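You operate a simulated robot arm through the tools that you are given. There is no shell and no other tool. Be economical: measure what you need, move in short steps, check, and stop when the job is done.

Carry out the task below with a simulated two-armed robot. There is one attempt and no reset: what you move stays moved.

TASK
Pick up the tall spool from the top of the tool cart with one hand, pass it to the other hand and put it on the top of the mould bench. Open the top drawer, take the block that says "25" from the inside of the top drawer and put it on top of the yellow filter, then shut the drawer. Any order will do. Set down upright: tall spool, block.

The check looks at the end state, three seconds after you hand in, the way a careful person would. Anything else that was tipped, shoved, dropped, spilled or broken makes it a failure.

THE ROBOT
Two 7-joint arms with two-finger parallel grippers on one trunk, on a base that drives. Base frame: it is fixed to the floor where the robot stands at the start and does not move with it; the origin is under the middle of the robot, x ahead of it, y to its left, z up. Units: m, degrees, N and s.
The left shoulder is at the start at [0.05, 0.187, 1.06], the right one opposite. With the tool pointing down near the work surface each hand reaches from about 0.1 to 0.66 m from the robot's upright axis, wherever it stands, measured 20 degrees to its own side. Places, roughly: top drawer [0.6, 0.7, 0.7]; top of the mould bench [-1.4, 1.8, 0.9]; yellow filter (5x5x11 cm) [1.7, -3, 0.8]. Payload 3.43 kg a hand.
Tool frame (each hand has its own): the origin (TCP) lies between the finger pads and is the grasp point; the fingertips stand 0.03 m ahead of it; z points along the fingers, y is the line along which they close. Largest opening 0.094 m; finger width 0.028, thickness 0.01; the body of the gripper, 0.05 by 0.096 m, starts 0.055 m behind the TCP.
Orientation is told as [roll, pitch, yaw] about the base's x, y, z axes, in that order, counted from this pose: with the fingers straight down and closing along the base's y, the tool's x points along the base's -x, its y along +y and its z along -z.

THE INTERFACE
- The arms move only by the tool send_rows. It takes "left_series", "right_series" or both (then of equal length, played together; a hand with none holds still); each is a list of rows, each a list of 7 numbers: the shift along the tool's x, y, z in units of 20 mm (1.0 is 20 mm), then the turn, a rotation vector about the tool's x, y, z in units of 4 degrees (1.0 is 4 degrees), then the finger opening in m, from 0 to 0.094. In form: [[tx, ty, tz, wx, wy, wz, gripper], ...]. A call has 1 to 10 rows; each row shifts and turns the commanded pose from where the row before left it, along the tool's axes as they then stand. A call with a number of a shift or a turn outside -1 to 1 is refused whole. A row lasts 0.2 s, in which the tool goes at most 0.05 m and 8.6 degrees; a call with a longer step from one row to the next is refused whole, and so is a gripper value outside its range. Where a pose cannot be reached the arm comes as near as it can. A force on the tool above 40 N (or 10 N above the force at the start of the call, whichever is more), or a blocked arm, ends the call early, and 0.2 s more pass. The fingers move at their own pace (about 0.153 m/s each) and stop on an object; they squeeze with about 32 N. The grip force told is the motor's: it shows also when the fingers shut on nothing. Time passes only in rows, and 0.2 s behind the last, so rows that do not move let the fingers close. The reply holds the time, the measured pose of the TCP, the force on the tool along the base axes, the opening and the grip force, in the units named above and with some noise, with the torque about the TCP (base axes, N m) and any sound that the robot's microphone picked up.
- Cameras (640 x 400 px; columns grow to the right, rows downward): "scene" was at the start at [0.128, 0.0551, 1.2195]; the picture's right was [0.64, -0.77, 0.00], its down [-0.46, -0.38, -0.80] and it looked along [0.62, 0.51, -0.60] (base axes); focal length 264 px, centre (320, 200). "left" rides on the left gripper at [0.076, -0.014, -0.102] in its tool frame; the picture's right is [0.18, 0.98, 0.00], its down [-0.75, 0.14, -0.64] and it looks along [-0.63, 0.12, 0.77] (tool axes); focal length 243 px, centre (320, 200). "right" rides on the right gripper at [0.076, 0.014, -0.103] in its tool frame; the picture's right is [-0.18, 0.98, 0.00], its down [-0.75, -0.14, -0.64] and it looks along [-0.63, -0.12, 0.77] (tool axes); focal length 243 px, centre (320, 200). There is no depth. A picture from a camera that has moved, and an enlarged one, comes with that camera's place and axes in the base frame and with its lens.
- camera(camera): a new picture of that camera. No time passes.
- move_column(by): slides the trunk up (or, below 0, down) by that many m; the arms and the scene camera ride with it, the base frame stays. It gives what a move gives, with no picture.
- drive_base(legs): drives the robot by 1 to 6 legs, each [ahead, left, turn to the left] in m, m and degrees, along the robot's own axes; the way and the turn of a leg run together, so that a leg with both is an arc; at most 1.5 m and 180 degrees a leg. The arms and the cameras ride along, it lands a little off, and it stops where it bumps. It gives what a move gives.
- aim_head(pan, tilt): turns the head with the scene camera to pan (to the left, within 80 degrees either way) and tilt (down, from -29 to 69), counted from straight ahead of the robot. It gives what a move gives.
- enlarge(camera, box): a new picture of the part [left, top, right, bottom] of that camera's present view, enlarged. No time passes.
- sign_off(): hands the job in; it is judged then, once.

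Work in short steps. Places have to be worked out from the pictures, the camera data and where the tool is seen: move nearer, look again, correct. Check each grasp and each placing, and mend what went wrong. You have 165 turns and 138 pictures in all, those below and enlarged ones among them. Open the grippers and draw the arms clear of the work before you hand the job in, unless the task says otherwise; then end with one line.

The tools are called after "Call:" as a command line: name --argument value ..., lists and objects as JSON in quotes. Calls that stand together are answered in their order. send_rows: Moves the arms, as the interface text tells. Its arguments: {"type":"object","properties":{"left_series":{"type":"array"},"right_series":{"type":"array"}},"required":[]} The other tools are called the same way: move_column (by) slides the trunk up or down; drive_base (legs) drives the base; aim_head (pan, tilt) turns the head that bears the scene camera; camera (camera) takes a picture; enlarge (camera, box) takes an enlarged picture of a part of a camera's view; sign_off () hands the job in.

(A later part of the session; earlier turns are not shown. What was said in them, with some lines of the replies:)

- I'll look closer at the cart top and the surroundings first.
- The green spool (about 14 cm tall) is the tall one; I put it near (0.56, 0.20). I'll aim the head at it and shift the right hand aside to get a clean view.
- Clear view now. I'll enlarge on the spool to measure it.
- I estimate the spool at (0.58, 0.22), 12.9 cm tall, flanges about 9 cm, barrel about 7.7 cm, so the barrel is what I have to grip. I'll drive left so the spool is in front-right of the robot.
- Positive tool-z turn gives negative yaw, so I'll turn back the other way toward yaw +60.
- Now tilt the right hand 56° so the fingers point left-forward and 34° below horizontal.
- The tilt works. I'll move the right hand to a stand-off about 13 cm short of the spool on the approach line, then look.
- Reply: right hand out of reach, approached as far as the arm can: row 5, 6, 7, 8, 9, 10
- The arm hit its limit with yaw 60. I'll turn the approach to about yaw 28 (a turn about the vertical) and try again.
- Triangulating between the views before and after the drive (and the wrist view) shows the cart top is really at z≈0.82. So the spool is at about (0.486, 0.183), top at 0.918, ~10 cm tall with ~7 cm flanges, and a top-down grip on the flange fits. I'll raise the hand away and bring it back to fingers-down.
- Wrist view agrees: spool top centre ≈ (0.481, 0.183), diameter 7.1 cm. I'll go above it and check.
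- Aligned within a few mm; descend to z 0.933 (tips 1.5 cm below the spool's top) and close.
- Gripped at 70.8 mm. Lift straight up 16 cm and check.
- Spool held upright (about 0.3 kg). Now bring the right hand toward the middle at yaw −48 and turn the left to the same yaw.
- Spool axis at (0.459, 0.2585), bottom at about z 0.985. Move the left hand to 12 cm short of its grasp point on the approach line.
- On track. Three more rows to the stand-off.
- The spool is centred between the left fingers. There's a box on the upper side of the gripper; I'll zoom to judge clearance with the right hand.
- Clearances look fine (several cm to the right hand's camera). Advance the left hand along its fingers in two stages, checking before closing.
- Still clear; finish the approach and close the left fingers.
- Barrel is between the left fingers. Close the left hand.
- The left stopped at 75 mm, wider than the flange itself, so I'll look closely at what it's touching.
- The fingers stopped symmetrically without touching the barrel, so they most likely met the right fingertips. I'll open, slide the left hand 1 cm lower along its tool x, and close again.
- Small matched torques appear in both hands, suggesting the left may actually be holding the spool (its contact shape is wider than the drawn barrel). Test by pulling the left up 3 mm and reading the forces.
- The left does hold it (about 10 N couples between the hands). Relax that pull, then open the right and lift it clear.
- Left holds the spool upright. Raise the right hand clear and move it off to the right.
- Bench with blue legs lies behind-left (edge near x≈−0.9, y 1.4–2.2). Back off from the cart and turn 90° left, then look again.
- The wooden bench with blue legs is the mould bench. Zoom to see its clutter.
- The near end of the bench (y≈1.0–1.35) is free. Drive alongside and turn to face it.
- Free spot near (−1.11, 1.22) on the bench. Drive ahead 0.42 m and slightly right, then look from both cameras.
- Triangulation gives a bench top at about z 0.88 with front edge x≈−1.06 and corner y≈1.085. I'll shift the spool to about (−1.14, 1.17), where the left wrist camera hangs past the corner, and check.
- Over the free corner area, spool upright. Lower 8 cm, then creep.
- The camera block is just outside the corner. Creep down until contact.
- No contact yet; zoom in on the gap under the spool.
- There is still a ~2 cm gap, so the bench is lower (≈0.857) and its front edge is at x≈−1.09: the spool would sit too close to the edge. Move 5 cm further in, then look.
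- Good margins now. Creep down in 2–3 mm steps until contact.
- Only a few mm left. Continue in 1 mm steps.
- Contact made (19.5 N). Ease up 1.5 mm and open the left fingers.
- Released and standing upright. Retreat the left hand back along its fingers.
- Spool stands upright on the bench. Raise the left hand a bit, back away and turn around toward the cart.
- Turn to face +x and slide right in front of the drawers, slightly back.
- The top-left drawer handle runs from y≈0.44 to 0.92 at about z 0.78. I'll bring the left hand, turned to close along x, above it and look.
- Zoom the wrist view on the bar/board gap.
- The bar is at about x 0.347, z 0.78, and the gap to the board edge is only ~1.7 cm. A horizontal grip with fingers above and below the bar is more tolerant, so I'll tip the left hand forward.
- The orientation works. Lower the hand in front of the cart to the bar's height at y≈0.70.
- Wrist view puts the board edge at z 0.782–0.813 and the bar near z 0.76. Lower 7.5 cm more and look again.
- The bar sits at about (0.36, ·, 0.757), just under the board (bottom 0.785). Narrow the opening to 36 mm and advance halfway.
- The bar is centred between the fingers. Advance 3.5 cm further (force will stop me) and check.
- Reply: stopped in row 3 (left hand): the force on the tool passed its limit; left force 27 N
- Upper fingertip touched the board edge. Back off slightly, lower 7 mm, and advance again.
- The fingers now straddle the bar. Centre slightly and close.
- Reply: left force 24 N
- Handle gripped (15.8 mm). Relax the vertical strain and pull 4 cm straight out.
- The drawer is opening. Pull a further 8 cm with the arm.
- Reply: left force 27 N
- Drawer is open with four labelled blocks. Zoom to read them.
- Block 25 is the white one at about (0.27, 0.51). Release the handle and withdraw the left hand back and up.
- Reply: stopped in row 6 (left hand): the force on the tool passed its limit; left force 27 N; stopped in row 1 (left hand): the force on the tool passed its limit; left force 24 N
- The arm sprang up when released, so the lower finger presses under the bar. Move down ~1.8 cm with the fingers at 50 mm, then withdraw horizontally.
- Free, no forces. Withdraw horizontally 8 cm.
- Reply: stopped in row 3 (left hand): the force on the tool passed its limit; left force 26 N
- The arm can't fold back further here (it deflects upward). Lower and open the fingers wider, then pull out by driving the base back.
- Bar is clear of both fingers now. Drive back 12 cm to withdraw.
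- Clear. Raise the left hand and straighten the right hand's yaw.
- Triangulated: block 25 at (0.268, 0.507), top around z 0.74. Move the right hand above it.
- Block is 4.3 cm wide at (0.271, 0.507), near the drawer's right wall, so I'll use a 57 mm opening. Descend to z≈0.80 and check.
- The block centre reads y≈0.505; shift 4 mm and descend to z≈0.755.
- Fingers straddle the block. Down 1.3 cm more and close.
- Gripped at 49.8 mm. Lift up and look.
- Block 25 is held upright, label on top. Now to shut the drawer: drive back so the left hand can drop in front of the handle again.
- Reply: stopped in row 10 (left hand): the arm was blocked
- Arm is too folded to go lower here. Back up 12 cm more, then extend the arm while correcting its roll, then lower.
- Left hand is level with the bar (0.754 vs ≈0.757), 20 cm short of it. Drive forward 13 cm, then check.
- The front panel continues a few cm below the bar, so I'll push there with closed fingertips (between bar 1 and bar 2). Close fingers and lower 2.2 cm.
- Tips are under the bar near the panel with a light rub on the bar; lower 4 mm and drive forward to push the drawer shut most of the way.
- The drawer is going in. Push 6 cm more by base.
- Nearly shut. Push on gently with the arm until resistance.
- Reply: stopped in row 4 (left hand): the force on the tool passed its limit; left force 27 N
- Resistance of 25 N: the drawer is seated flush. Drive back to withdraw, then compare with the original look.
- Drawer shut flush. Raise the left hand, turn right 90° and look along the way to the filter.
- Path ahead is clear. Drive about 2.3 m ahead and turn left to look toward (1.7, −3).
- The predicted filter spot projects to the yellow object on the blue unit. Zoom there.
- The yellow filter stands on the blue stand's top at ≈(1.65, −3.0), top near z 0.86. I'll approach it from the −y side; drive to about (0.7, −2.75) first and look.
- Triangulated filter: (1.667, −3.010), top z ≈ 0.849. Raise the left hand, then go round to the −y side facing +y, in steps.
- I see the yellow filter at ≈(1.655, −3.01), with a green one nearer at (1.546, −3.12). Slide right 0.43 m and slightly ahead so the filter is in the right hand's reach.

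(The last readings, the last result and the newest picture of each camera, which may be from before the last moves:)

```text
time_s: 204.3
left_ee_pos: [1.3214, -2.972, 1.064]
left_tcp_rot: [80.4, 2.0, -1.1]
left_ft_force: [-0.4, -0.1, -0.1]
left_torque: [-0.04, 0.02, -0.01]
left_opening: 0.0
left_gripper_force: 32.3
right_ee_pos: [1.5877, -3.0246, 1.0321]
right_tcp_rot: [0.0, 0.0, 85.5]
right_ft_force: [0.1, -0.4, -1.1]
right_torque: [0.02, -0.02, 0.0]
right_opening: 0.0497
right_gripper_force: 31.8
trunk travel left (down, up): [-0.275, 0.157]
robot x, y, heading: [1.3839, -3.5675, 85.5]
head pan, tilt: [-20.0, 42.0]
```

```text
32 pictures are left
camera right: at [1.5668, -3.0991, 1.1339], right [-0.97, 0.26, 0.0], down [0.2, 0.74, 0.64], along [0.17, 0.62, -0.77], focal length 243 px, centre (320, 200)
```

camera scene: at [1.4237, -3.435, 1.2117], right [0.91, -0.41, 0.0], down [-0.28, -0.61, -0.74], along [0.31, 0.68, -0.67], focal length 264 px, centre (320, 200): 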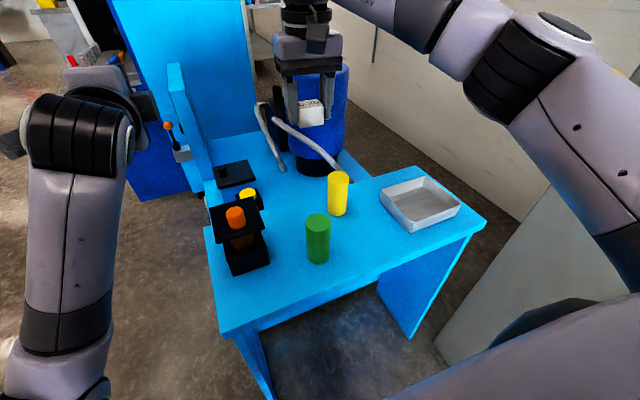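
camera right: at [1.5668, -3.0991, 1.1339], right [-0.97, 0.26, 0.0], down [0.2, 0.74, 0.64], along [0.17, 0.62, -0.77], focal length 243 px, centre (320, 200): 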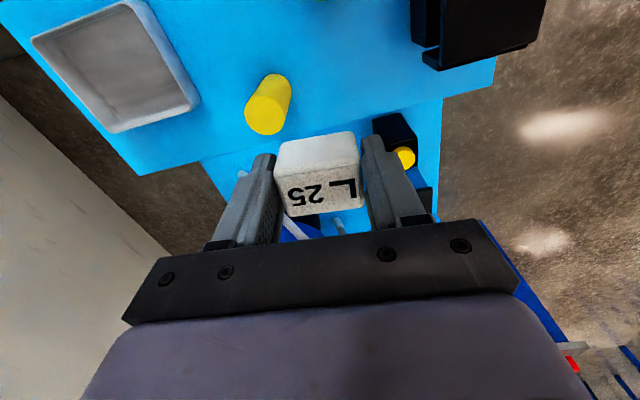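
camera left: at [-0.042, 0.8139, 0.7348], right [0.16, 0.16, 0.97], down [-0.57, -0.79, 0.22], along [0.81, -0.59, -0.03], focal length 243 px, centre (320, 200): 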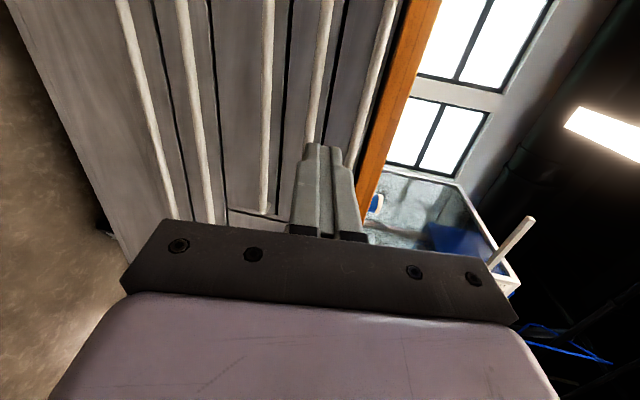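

Both views agree: filter at (1.659, −3.012), top ≈0.849. Move the block over it and lower to z≈0.945.

Call:
send_rows --right_series '[[-0.23, -0.87, 0, 0, 0, 0, 0.02], [-0.23, -0.87, 0, 0, 0, 0, 0.02], [-0.23, -0.87, 0, 0, 0, 0, 0.02], [-0.23, -0.87, 0, 0, 0, 0, 0.02], [0, 0, 1, 0, 0, 0, 0.02], [0, 0, 1, 0, 0, 0, 0.02], [0, 0, 1, 0, 0, 0, 0.02], [0, 0, 1, 0, 0, 0, 0.02], [0, 0, 0.4, 0, 0, 0, 0.02]]'

Call:
enlarge --camera "scene" --box '[270, 90, 430, 250]'

Call:
camera --camera "right"

```text
time_s: 206.3
left_ee_pos: [1.3221, -2.973, 1.0654]
left_tcp_rot: [80.3, 1.9, -1.2]
left_ft_force: [0.2, -0.7, -0.1]
left_torque: [0.01, 0.0, 0.02]
left_opening: 0.0002
left_gripper_force: 31.9
right_ee_pos: [1.6586, -3.0103, 0.9449]
right_tcp_rot: [0.1, 0.1, 85.4]
right_ft_force: [-0.5, 0.9, -0.9]
right_torque: [0.02, -0.02, 0.0]
right_opening: 0.0499
right_gripper_force: 32.0
trunk travel left (down, up): [-0.275, 0.157]
robot x, y, heading: [1.3838, -3.5667, 85.6]
head pan, tilt: [-20.0, 42.0]
```

```text
2.50 times, centred on (350, 170) of scene
camera zoom: at [1.4237, -3.435, 1.2116], right [0.91, -0.41, 0.0], down [-0.28, -0.61, -0.74], along [0.31, 0.68, -0.67], focal length 659 px, centre (245, 275)
```

zoom: 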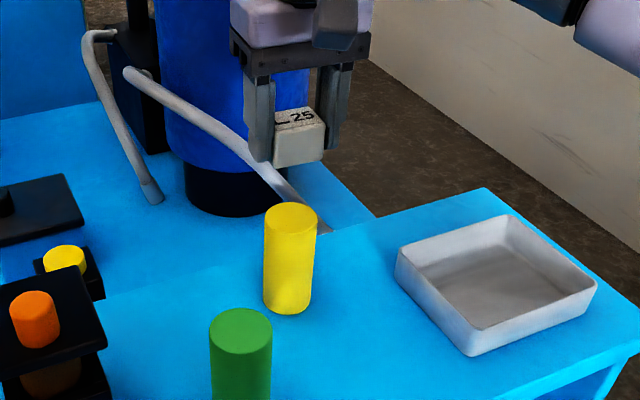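

```text
30 pictures are left
camera right: at [1.6378, -3.0852, 1.0465], right [-0.97, 0.26, 0.0], down [0.2, 0.74, 0.64], along [0.17, 0.62, -0.77], focal length 243 px, centre (320, 200)
```

right: 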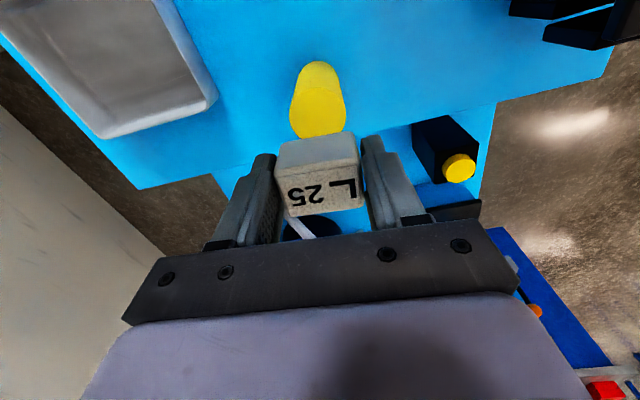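

Working through the widths, the block sits ~1.5 cm ahead of the TCP (tool −x) and its top ~1 cm below the TCP, so I need to shift the hand ~1.6 cm back (−y). Do that, lower 2 cm, and check.

Call:
send_rows --right_series '[[0.4, 0, 0, 0, 0, 0, 0.02], [0.4, 0, 0, 0, 0, 0, 0.02], [0, 0, 0.5, 0, 0, 0, 0.02], [0, 0, 0.5, 0, 0, 0, 0.02]]'

Call:
enlarge --camera "scene" --box '[290, 100, 390, 220]'

Call:
enlarge --camera "right" --box '[220, 40, 420, 240]'

```text
time_s: 207.3
left_ee_pos: [1.3233, -2.9728, 1.0651]
left_tcp_rot: [80.4, 2.0, -1.1]
left_ft_force: [0.2, -0.1, 0.8]
left_torque: [0.0, 0.0, 0.02]
left_opening: 0.0001
left_gripper_force: 32.1
right_ee_pos: [1.6564, -3.0272, 0.9231]
right_tcp_rot: [0.0, 0.0, 85.5]
right_ft_force: [-0.9, -0.3, -1.1]
right_torque: [-0.02, 0.0, -0.03]
right_opening: 0.0496
right_gripper_force: 32.3
trunk travel left (down, up): [-0.275, 0.157]
robot x, y, heading: [1.3815, -3.5667, 85.5]
head pan, tilt: [-20.0, 42.0]
```

```text
3.33 times, centred on (340, 160) of scene
camera zoom: at [1.4238, -3.4349, 1.2116], right [0.91, -0.41, 0.0], down [-0.28, -0.61, -0.74], along [0.31, 0.68, -0.67], focal length 879 px, centre (253, 333)
```

zoom: 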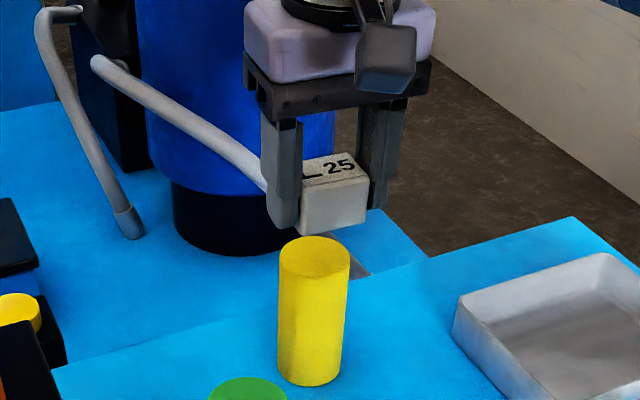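

```text
2.00 times, centred on (320, 140) of right
camera zoom: at [1.636, -3.1029, 1.0251], right [-0.97, 0.26, 0.0], down [0.2, 0.74, 0.64], along [0.17, 0.62, -0.77], focal length 485 px, centre (320, 320)
```

zoom: 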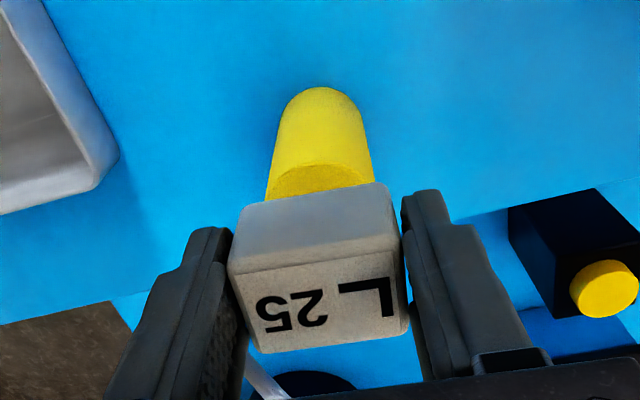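

The block now appears centred over the filter within a few mm, with a 1–3 cm gap below. Nudge 2 mm and lower in fine steps.

Call:
send_rows --right_series '[[0, 0.1, 0.1, 0, 0, 0, 0.02], [0, 0, 0.1, 0, 0, 0, 0.02], [0, 0, 0.1, 0, 0, 0, 0.02], [0, 0, 0.1, 0, 0, 0, 0.02], [0, 0, 0.1, 0, 0, 0, 0.02], [0, 0, 0, 0, 0, 0, 0.02]]'

Call:
enlarge --camera "scene" --box '[290, 100, 390, 220]'

Call:
enlarge --camera "right" --box '[220, 40, 420, 240]'

```text
time_s: 208.7
left_ee_pos: [1.3223, -2.9726, 1.0642]
left_tcp_rot: [80.5, 2.0, -1.2]
left_ft_force: [0.0, 0.0, 0.1]
left_torque: [-0.03, 0.02, 0.0]
left_opening: 0.0
left_gripper_force: 32.1
right_ee_pos: [1.6543, -3.0282, 0.9124]
right_tcp_rot: [0.0, 0.0, 85.5]
right_ft_force: [-0.4, 0.1, -0.9]
right_torque: [0.01, 0.02, -0.01]
right_opening: 0.0498
right_gripper_force: 32.2
trunk travel left (down, up): [-0.275, 0.157]
robot x, y, heading: [1.3838, -3.5661, 85.6]
head pan, tilt: [-20.0, 42.0]
```

```text
3.33 times, centred on (340, 160) of scene
camera zoom: at [1.4237, -3.435, 1.2116], right [0.91, -0.41, 0.0], down [-0.28, -0.61, -0.74], along [0.31, 0.68, -0.67], focal length 879 px, centre (253, 333)
```

zoom: 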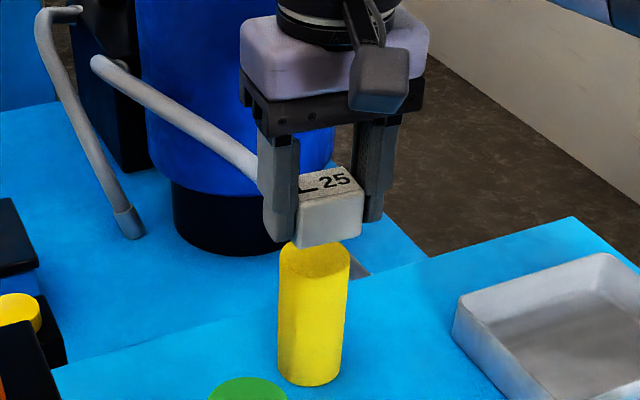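

```text
2.00 times, centred on (320, 140) of right
camera zoom: at [1.6337, -3.1027, 1.0152], right [-0.97, 0.26, 0.0], down [0.2, 0.74, 0.64], along [0.17, 0.62, -0.77], focal length 485 px, centre (320, 320)
```

zoom: 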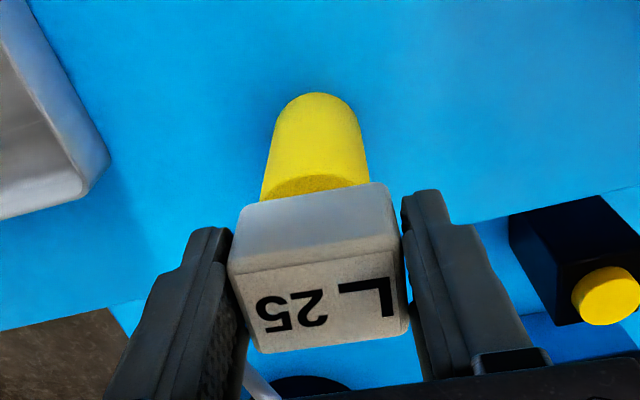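

Two estimates disagree about the gap (0.5 cm vs 3 cm). Contact height will settle it, so I'll lower 9 mm in 1.5 mm steps and read the force.

Call:
send_rows --right_series '[[0, 0, 0.075, 0, 0, 0, 0.02], [0, 0, 0.075, 0, 0, 0, 0.02], [0, 0, 0.075, 0, 0, 0, 0.02], [0, 0, 0.075, 0, 0, 0, 0.02], [0, 0, 0.075, 0, 0, 0, 0.02], [0, 0, 0.075, 0, 0, 0, 0.02], [0, 0, 0, 0, 0, 0, 0.02]]'

Call:
enlarge --camera "scene" --box '[290, 100, 390, 220]'

```text
time_s: 210.3
left_ee_pos: [1.3214, -2.9727, 1.0659]
left_tcp_rot: [80.4, 2.0, -1.2]
left_ft_force: [1.2, -0.6, -0.1]
left_torque: [-0.01, -0.03, 0.0]
left_opening: 0.0
left_gripper_force: 31.7
right_ee_pos: [1.6546, -3.0264, 0.904]
right_tcp_rot: [0.0, 0.0, 85.5]
right_ft_force: [0.1, 0.6, -0.9]
right_torque: [-0.01, 0.0, -0.01]
right_opening: 0.0496
right_gripper_force: 31.9
trunk travel left (down, up): [-0.275, 0.157]
robot x, y, heading: [1.3787, -3.5693, 85.9]
head pan, tilt: [-20.0, 42.0]
```

```text
3.33 times, centred on (340, 160) of scene
camera zoom: at [1.4237, -3.435, 1.2116], right [0.91, -0.41, 0.0], down [-0.28, -0.61, -0.74], along [0.31, 0.68, -0.67], focal length 879 px, centre (253, 333)
```

zoom: 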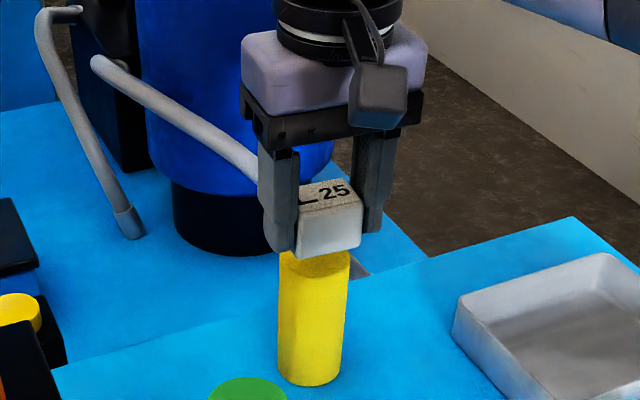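

No contact, so the two-view triangulation is right: the block is centred at the TCP, meaning it's ~1.4 cm short of the filter in y. Shift +y 1.4 cm at this height and re-check.

Call:
send_rows --right_series '[[-0.36, 0, 0, 0, 0, 0, 0.02], [-0.36, 0, 0, 0, 0, 0, 0.02], [0, 0, 0, 0, 0, 0, 0.02]]'

Call:
enlarge --camera "scene" --box '[290, 100, 390, 220]'

Call:
enlarge --camera "right" --box '[220, 40, 420, 240]'

```text
time_s: 211.1
left_ee_pos: [1.3218, -2.9712, 1.0653]
left_tcp_rot: [80.5, 2.0, -1.2]
left_ft_force: [-0.2, 0.4, -0.3]
left_torque: [0.0, 0.01, 0.03]
left_opening: 0.0
left_gripper_force: 31.8
right_ee_pos: [1.656, -3.0131, 0.9059]
right_tcp_rot: [0.0, 0.1, 85.5]
right_ft_force: [-1.1, 0.4, -1.0]
right_torque: [-0.03, -0.03, -0.01]
right_opening: 0.0498
right_gripper_force: 32.9
trunk travel left (down, up): [-0.275, 0.157]
robot x, y, heading: [1.3809, -3.5685, 85.7]
head pan, tilt: [-20.0, 42.0]
```

```text
3.33 times, centred on (340, 160) of scene
camera zoom: at [1.4237, -3.435, 1.2116], right [0.91, -0.41, 0.0], down [-0.28, -0.61, -0.74], along [0.31, 0.68, -0.67], focal length 879 px, centre (253, 333)
```

zoom: 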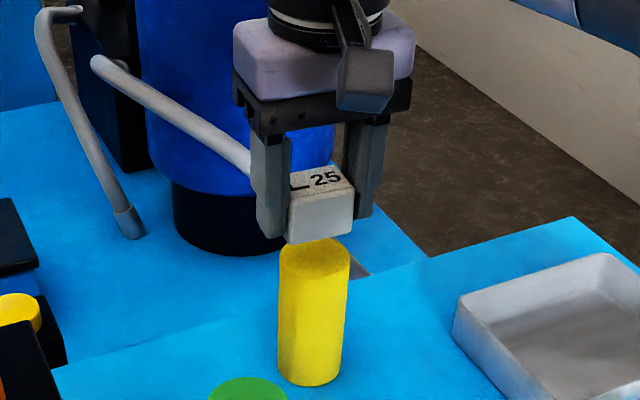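

```text
2.00 times, centred on (320, 140) of right
camera zoom: at [1.6356, -3.0879, 1.0079], right [-0.97, 0.26, 0.0], down [0.2, 0.74, 0.64], along [0.17, 0.62, -0.77], focal length 485 px, centre (320, 320)
```

zoom: 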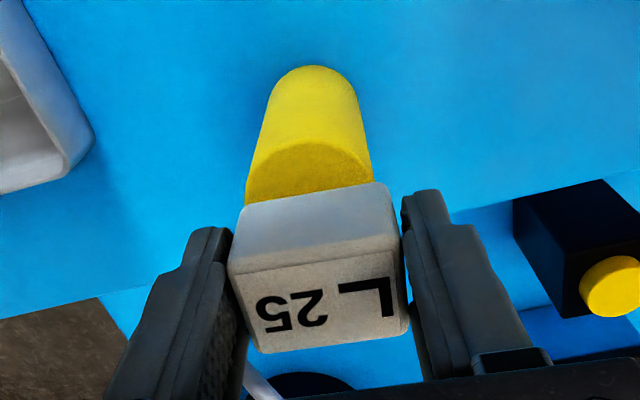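

Both views now agree: block centre within ~4 mm of the filter, gap about 2.4 cm. Lower 18 mm then creep to contact.

Call:
send_rows --right_series '[[0, 0, 0.2, 0, 0, 0, 0.02], [0, 0, 0.2, 0, 0, 0, 0.02], [0, 0, 0.2, 0, 0, 0, 0.02], [0, 0, 0.1, 0, 0, 0, 0.02], [0, 0, 0.1, 0, 0, 0, 0.02], [0, 0, 0.075, 0, 0, 0, 0.02], [0, 0, 0.075, 0, 0, 0, 0.02], [0, 0, 0, 0, 0, 0, 0.02]]'

Call:
enlarge --camera "scene" --box '[290, 100, 390, 220]'

```text
time_s: 212.9
left_ee_pos: [1.3216, -2.9729, 1.065]
left_tcp_rot: [80.4, 2.0, -1.1]
left_ft_force: [0.0, 0.0, -0.1]
left_torque: [0.0, 0.01, 0.01]
left_opening: 0.0
left_gripper_force: 32.2
right_ee_pos: [1.6565, -3.0118, 0.8848]
right_tcp_rot: [0.0, 0.1, 85.5]
right_ft_force: [0.0, 0.0, -0.9]
right_torque: [-0.04, 0.0, 0.0]
right_opening: 0.0497
right_gripper_force: 32.2
trunk travel left (down, up): [-0.275, 0.157]
robot x, y, heading: [1.3841, -3.5678, 85.5]
head pan, tilt: [-20.0, 42.0]
```

```text
3.33 times, centred on (340, 160) of scene
camera zoom: at [1.4237, -3.435, 1.2116], right [0.91, -0.41, 0.0], down [-0.28, -0.61, -0.74], along [0.31, 0.68, -0.67], focal length 879 px, centre (253, 333)
```

zoom: 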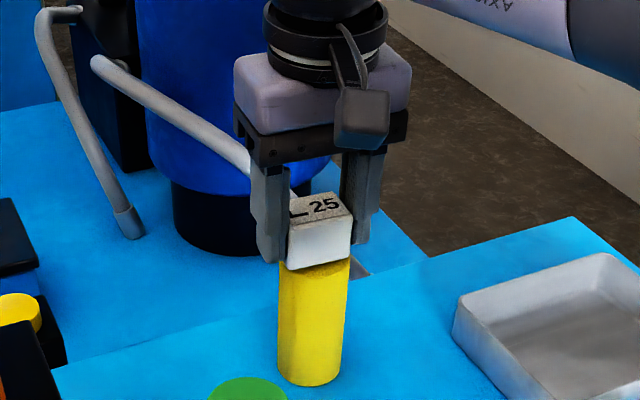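

Only a few mm left and well centred. Creep 1 mm per row.

Call:
send_rows --right_series '[[0, 0, 0.05, 0, 0, 0, 0.02], [0, 0, 0.05, 0, 0, 0, 0.02], [0, 0, 0.05, 0, 0, 0, 0.02], [0, 0, 0.05, 0, 0, 0, 0.02], [0, 0, 0.05, 0, 0, 0, 0.02], [0, 0, 0.05, 0, 0, 0, 0.02], [0, 0, 0.05, 0, 0, 0, 0.02], [0, 0, 0.05, 0, 0, 0, 0.02]]'

Call:
enlarge --camera "scene" --box '[290, 100, 390, 220]'

Call:
enlarge --camera "right" --box '[220, 40, 420, 240]'

```text
time_s: 214.7
left_ee_pos: [1.321, -2.9734, 1.0666]
left_tcp_rot: [80.5, 2.2, -1.3]
left_ft_force: [-0.4, 0.3, -0.3]
left_torque: [0.04, 0.01, 0.02]
left_opening: 0.0
left_gripper_force: 31.7
right_ee_pos: [1.6566, -3.0119, 0.8795]
right_tcp_rot: [0.0, -0.3, 85.5]
right_ft_force: [1.5, 0.5, 14.7]
right_torque: [-0.02, -0.14, 0.04]
right_opening: 0.0497
right_gripper_force: 31.8
trunk travel left (down, up): [-0.275, 0.157]
robot x, y, heading: [1.3798, -3.5725, 85.8]
head pan, tilt: [-20.0, 42.0]
```

```text
3.33 times, centred on (340, 160) of scene
camera zoom: at [1.4233, -3.4361, 1.212], right [0.91, -0.41, 0.0], down [-0.28, -0.61, -0.74], along [0.31, 0.68, -0.67], focal length 879 px, centre (253, 333)
```

zoom: 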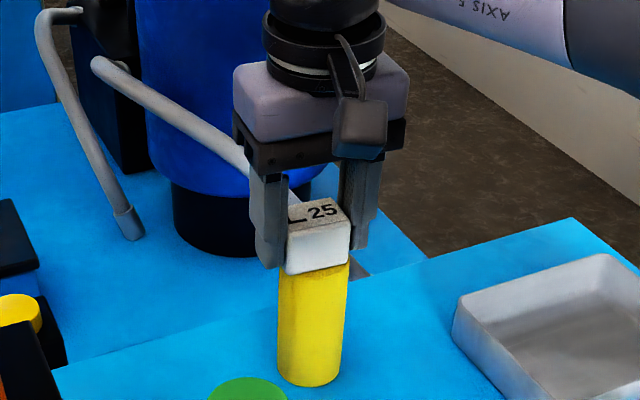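

```text
2.00 times, centred on (320, 140) of right
camera zoom: at [1.6355, -3.0875, 0.9821], right [-0.97, 0.26, 0.0], down [0.2, 0.74, 0.65], along [0.17, 0.62, -0.76], focal length 485 px, centre (320, 320)
```

zoom: 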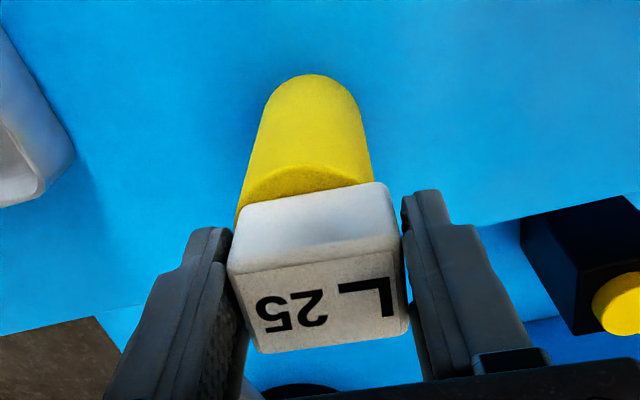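

Contact at 14.7 N, block centred on the filter within ~3 mm. Ease up 2 mm and open the right fingers slowly.

Call:
send_rows --right_series '[[0, 0, -0.06, 0, 0, 0, 0.02], [0, 0, -0.04, 0, 0, 0, 0.02], [0, 0, 0, 0, 0, 0, 0.052], [0, 0, 0, 0, 0, 0, 0.058], [0, 0, 0, 0, 0, 0, 0.066], [0, 0, 0, 0, 0, 0, 0.076]]'

Call:
enlarge --camera "scene" --box '[290, 100, 390, 220]'

Call:
enlarge --camera "right" --box '[220, 40, 420, 240]'

```text
time_s: 216.1
left_ee_pos: [1.3221, -2.9735, 1.065]
left_tcp_rot: [80.4, 2.0, -1.2]
left_ft_force: [-0.4, 0.0, 0.5]
left_torque: [0.0, 0.0, 0.03]
left_opening: 0.0002
left_gripper_force: 31.8
right_ee_pos: [1.6547, -3.0119, 0.8784]
right_tcp_rot: [-0.1, 0.0, 85.5]
right_ft_force: [1.0, 0.1, 0.0]
right_torque: [0.02, -0.01, 0.05]
right_opening: 0.0759
right_gripper_force: 0.1
trunk travel left (down, up): [-0.275, 0.157]
robot x, y, heading: [1.3815, -3.5678, 85.8]
head pan, tilt: [-20.0, 42.0]
```

```text
3.33 times, centred on (340, 160) of scene
camera zoom: at [1.4237, -3.435, 1.2116], right [0.91, -0.41, 0.0], down [-0.28, -0.61, -0.74], along [0.31, 0.68, -0.67], focal length 879 px, centre (253, 333)
```

zoom: 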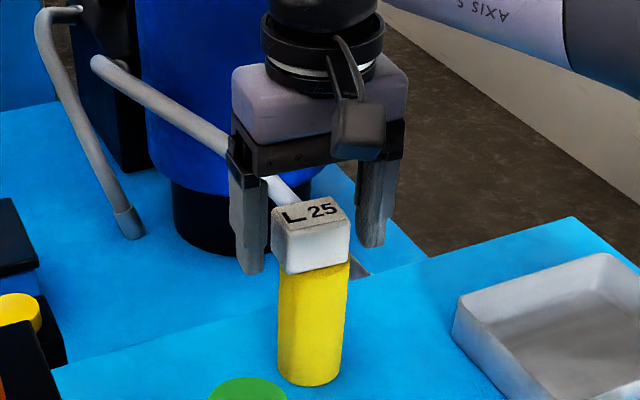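

```text
2.00 times, centred on (320, 140) of right
camera zoom: at [1.6346, -3.0876, 0.9811], right [-0.97, 0.26, 0.0], down [0.2, 0.74, 0.64], along [0.17, 0.62, -0.77], focal length 485 px, centre (320, 320)
```

zoom: 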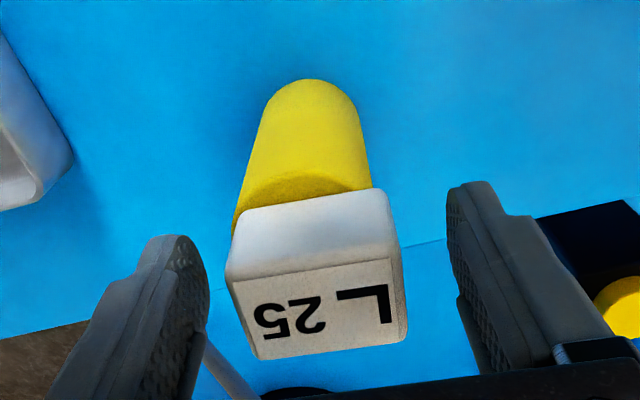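

The block rests upright on the filter, fingers clear. Raise the right hand straight up and check.

Call:
send_rows --right_series '[[0, 0, -0.5, 0, 0, 0, 0.08], [0, 0, -0.8, 0, 0, 0, 0.08], [0, 0, -1, 0, 0, 0, 0.08], [0, 0, -1, 0, 0, 0, 0.08], [0, 0, -1, 0, 0, 0, 0.08], [0, 0, -1, 0, 0, 0, 0.08], [0, 0, -1, 0, 0, 0, 0.08], [0, 0, -1, 0, 0, 0, 0.08]]'

Call:
camera --camera "scene"

Call:
camera --camera "right"

```text
time_s: 217.9
left_ee_pos: [1.3216, -2.9734, 1.0662]
left_tcp_rot: [80.4, 1.9, -1.2]
left_ft_force: [-1.1, -0.6, 0.0]
left_torque: [0.01, 0.04, 0.01]
left_opening: 0.0001
left_gripper_force: 32.9
right_ee_pos: [1.6552, -3.0145, 1.0248]
right_tcp_rot: [0.0, -0.1, 85.5]
right_ft_force: [0.1, -0.2, -0.7]
right_torque: [0.01, 0.02, 0.0]
right_opening: 0.0798
right_gripper_force: 0.1
trunk travel left (down, up): [-0.275, 0.157]
robot x, y, heading: [1.3797, -3.5694, 85.7]
head pan, tilt: [-20.0, 42.0]
```

```text
17 pictures are left
camera scene: at [1.4236, -3.4351, 1.2116], right [0.91, -0.41, 0.0], down [-0.28, -0.61, -0.74], along [0.31, 0.68, -0.67], focal length 264 px, centre (320, 200)
```

scene: 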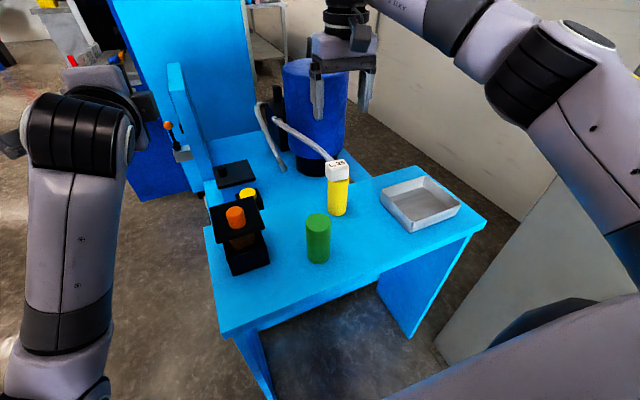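

```text
16 pictures are left
camera right: at [1.6342, -3.0888, 1.1271], right [-0.97, 0.26, 0.0], down [0.2, 0.74, 0.64], along [0.17, 0.62, -0.77], focal length 243 px, centre (320, 200)
```

right: 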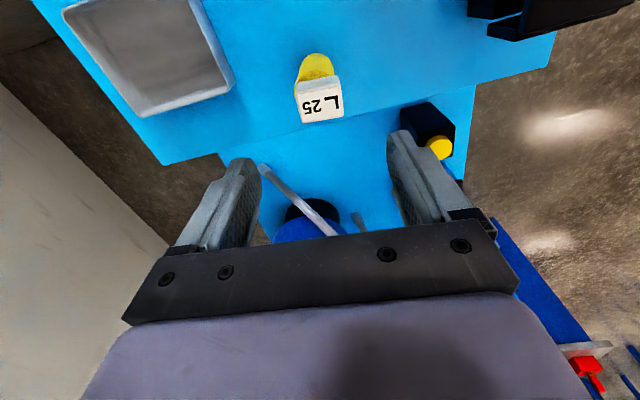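

Block 25 sits on the yellow filter, everything around is undisturbed. Open the left gripper and drive back the way I came, clear of the stand.

Call:
send_rows --left_series '[[0, 0, 0, 0, 0, 0, 0.05], [0, 0, 0, 0, 0, 0, 0.094], [0, 0, 0, 0, 0, 0, 0.094]]' --right_series '[[0, 0, 0, 0, 0, 0, 0.094], [0, 0, 0, 0, 0, 0, 0.094], [0, 0, 0, 0, 0, 0, 0.094]]'

Call:
drive_base --legs '[[-0.06, 0.4, 0]]'

Call:
aim_head --pan -32 --tilt 30

Call:
camera --camera "scene"

```text
time_s: 218.7
left_ee_pos: [1.3226, -2.9727, 1.0651]
left_tcp_rot: [80.4, 2.0, -1.2]
left_ft_force: [0.0, 0.7, -0.1]
left_torque: [0.01, -0.01, 0.01]
left_opening: 0.0941
left_gripper_force: 0.0
right_ee_pos: [1.6547, -3.0131, 1.0246]
right_tcp_rot: [0.0, 0.1, 85.6]
right_ft_force: [-0.9, 0.3, -0.8]
right_torque: [0.01, 0.02, -0.03]
right_opening: 0.0938
right_gripper_force: 0.1
trunk travel left (down, up): [-0.275, 0.157]
robot x, y, heading: [1.3788, -3.567, 85.8]
head pan, tilt: [-20.0, 42.0]
```

```text
time_s: 221.2
left_ee_pos: [0.9093, -3.0048, 1.0654]
left_tcp_rot: [80.4, 2.0, -0.7]
left_ft_force: [0.5, -0.5, 0.3]
left_torque: [-0.02, -0.03, 0.03]
left_opening: 0.0938
left_gripper_force: 0.0
right_ee_pos: [1.243, -3.0413, 1.0235]
right_tcp_rot: [-0.1, 0.0, 86.1]
right_ft_force: [0.1, 0.5, 0.9]
right_torque: [0.02, -0.03, -0.04]
right_opening: 0.0939
right_gripper_force: 0.0
trunk travel left (down, up): [-0.275, 0.157]
robot x, y, heading: [0.9785, -3.5983, 86.3]
head pan, tilt: [-20.0, 42.0]
```

```text
time_s: 222.0
left_ee_pos: [0.9091, -3.0044, 1.0652]
left_tcp_rot: [80.3, 1.9, -0.7]
left_ft_force: [-0.3, -0.3, 0.2]
left_torque: [0.03, 0.0, 0.0]
left_opening: 0.0941
left_gripper_force: 0.1
right_ee_pos: [1.2427, -3.0419, 1.0246]
right_tcp_rot: [0.0, 0.0, 86.2]
right_ft_force: [0.0, 0.5, 0.0]
right_torque: [0.02, 0.01, 0.0]
right_opening: 0.094
right_gripper_force: 0.0
trunk travel left (down, up): [-0.275, 0.157]
robot x, y, heading: [0.974, -3.6002, 86.0]
head pan, tilt: [-32.0, 30.0]
```

```text
15 pictures are left
camera scene: at [1.0347, -3.4696, 1.2299], right [0.81, -0.58, 0.0], down [-0.29, -0.41, -0.87], along [0.51, 0.7, -0.5], focal length 264 px, centre (320, 200)
```

scene: 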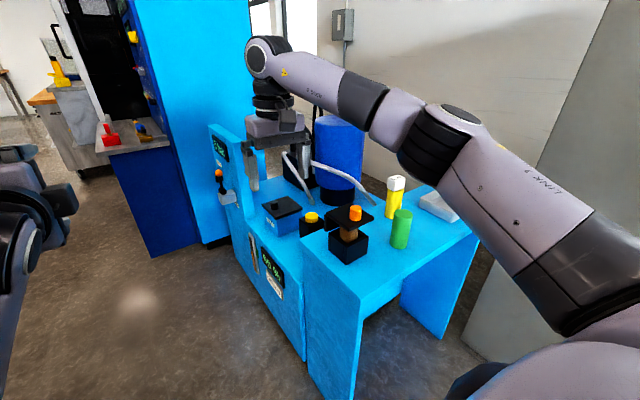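

Spool is upright on the mould bench, the drawer is shut, block 25 stands on the yellow filter, and both grippers are open and clear, so I'm handing in.

Call:
sign_off

```text
The job is handed in.
```

I've handed the job in, and all three parts were done when I last checked them by camera. The green tall spool was passed from the right hand to the left in the air and stands upright on the mould bench. The white "25" block sits upright on the yellow filter, and the top drawer is shut.
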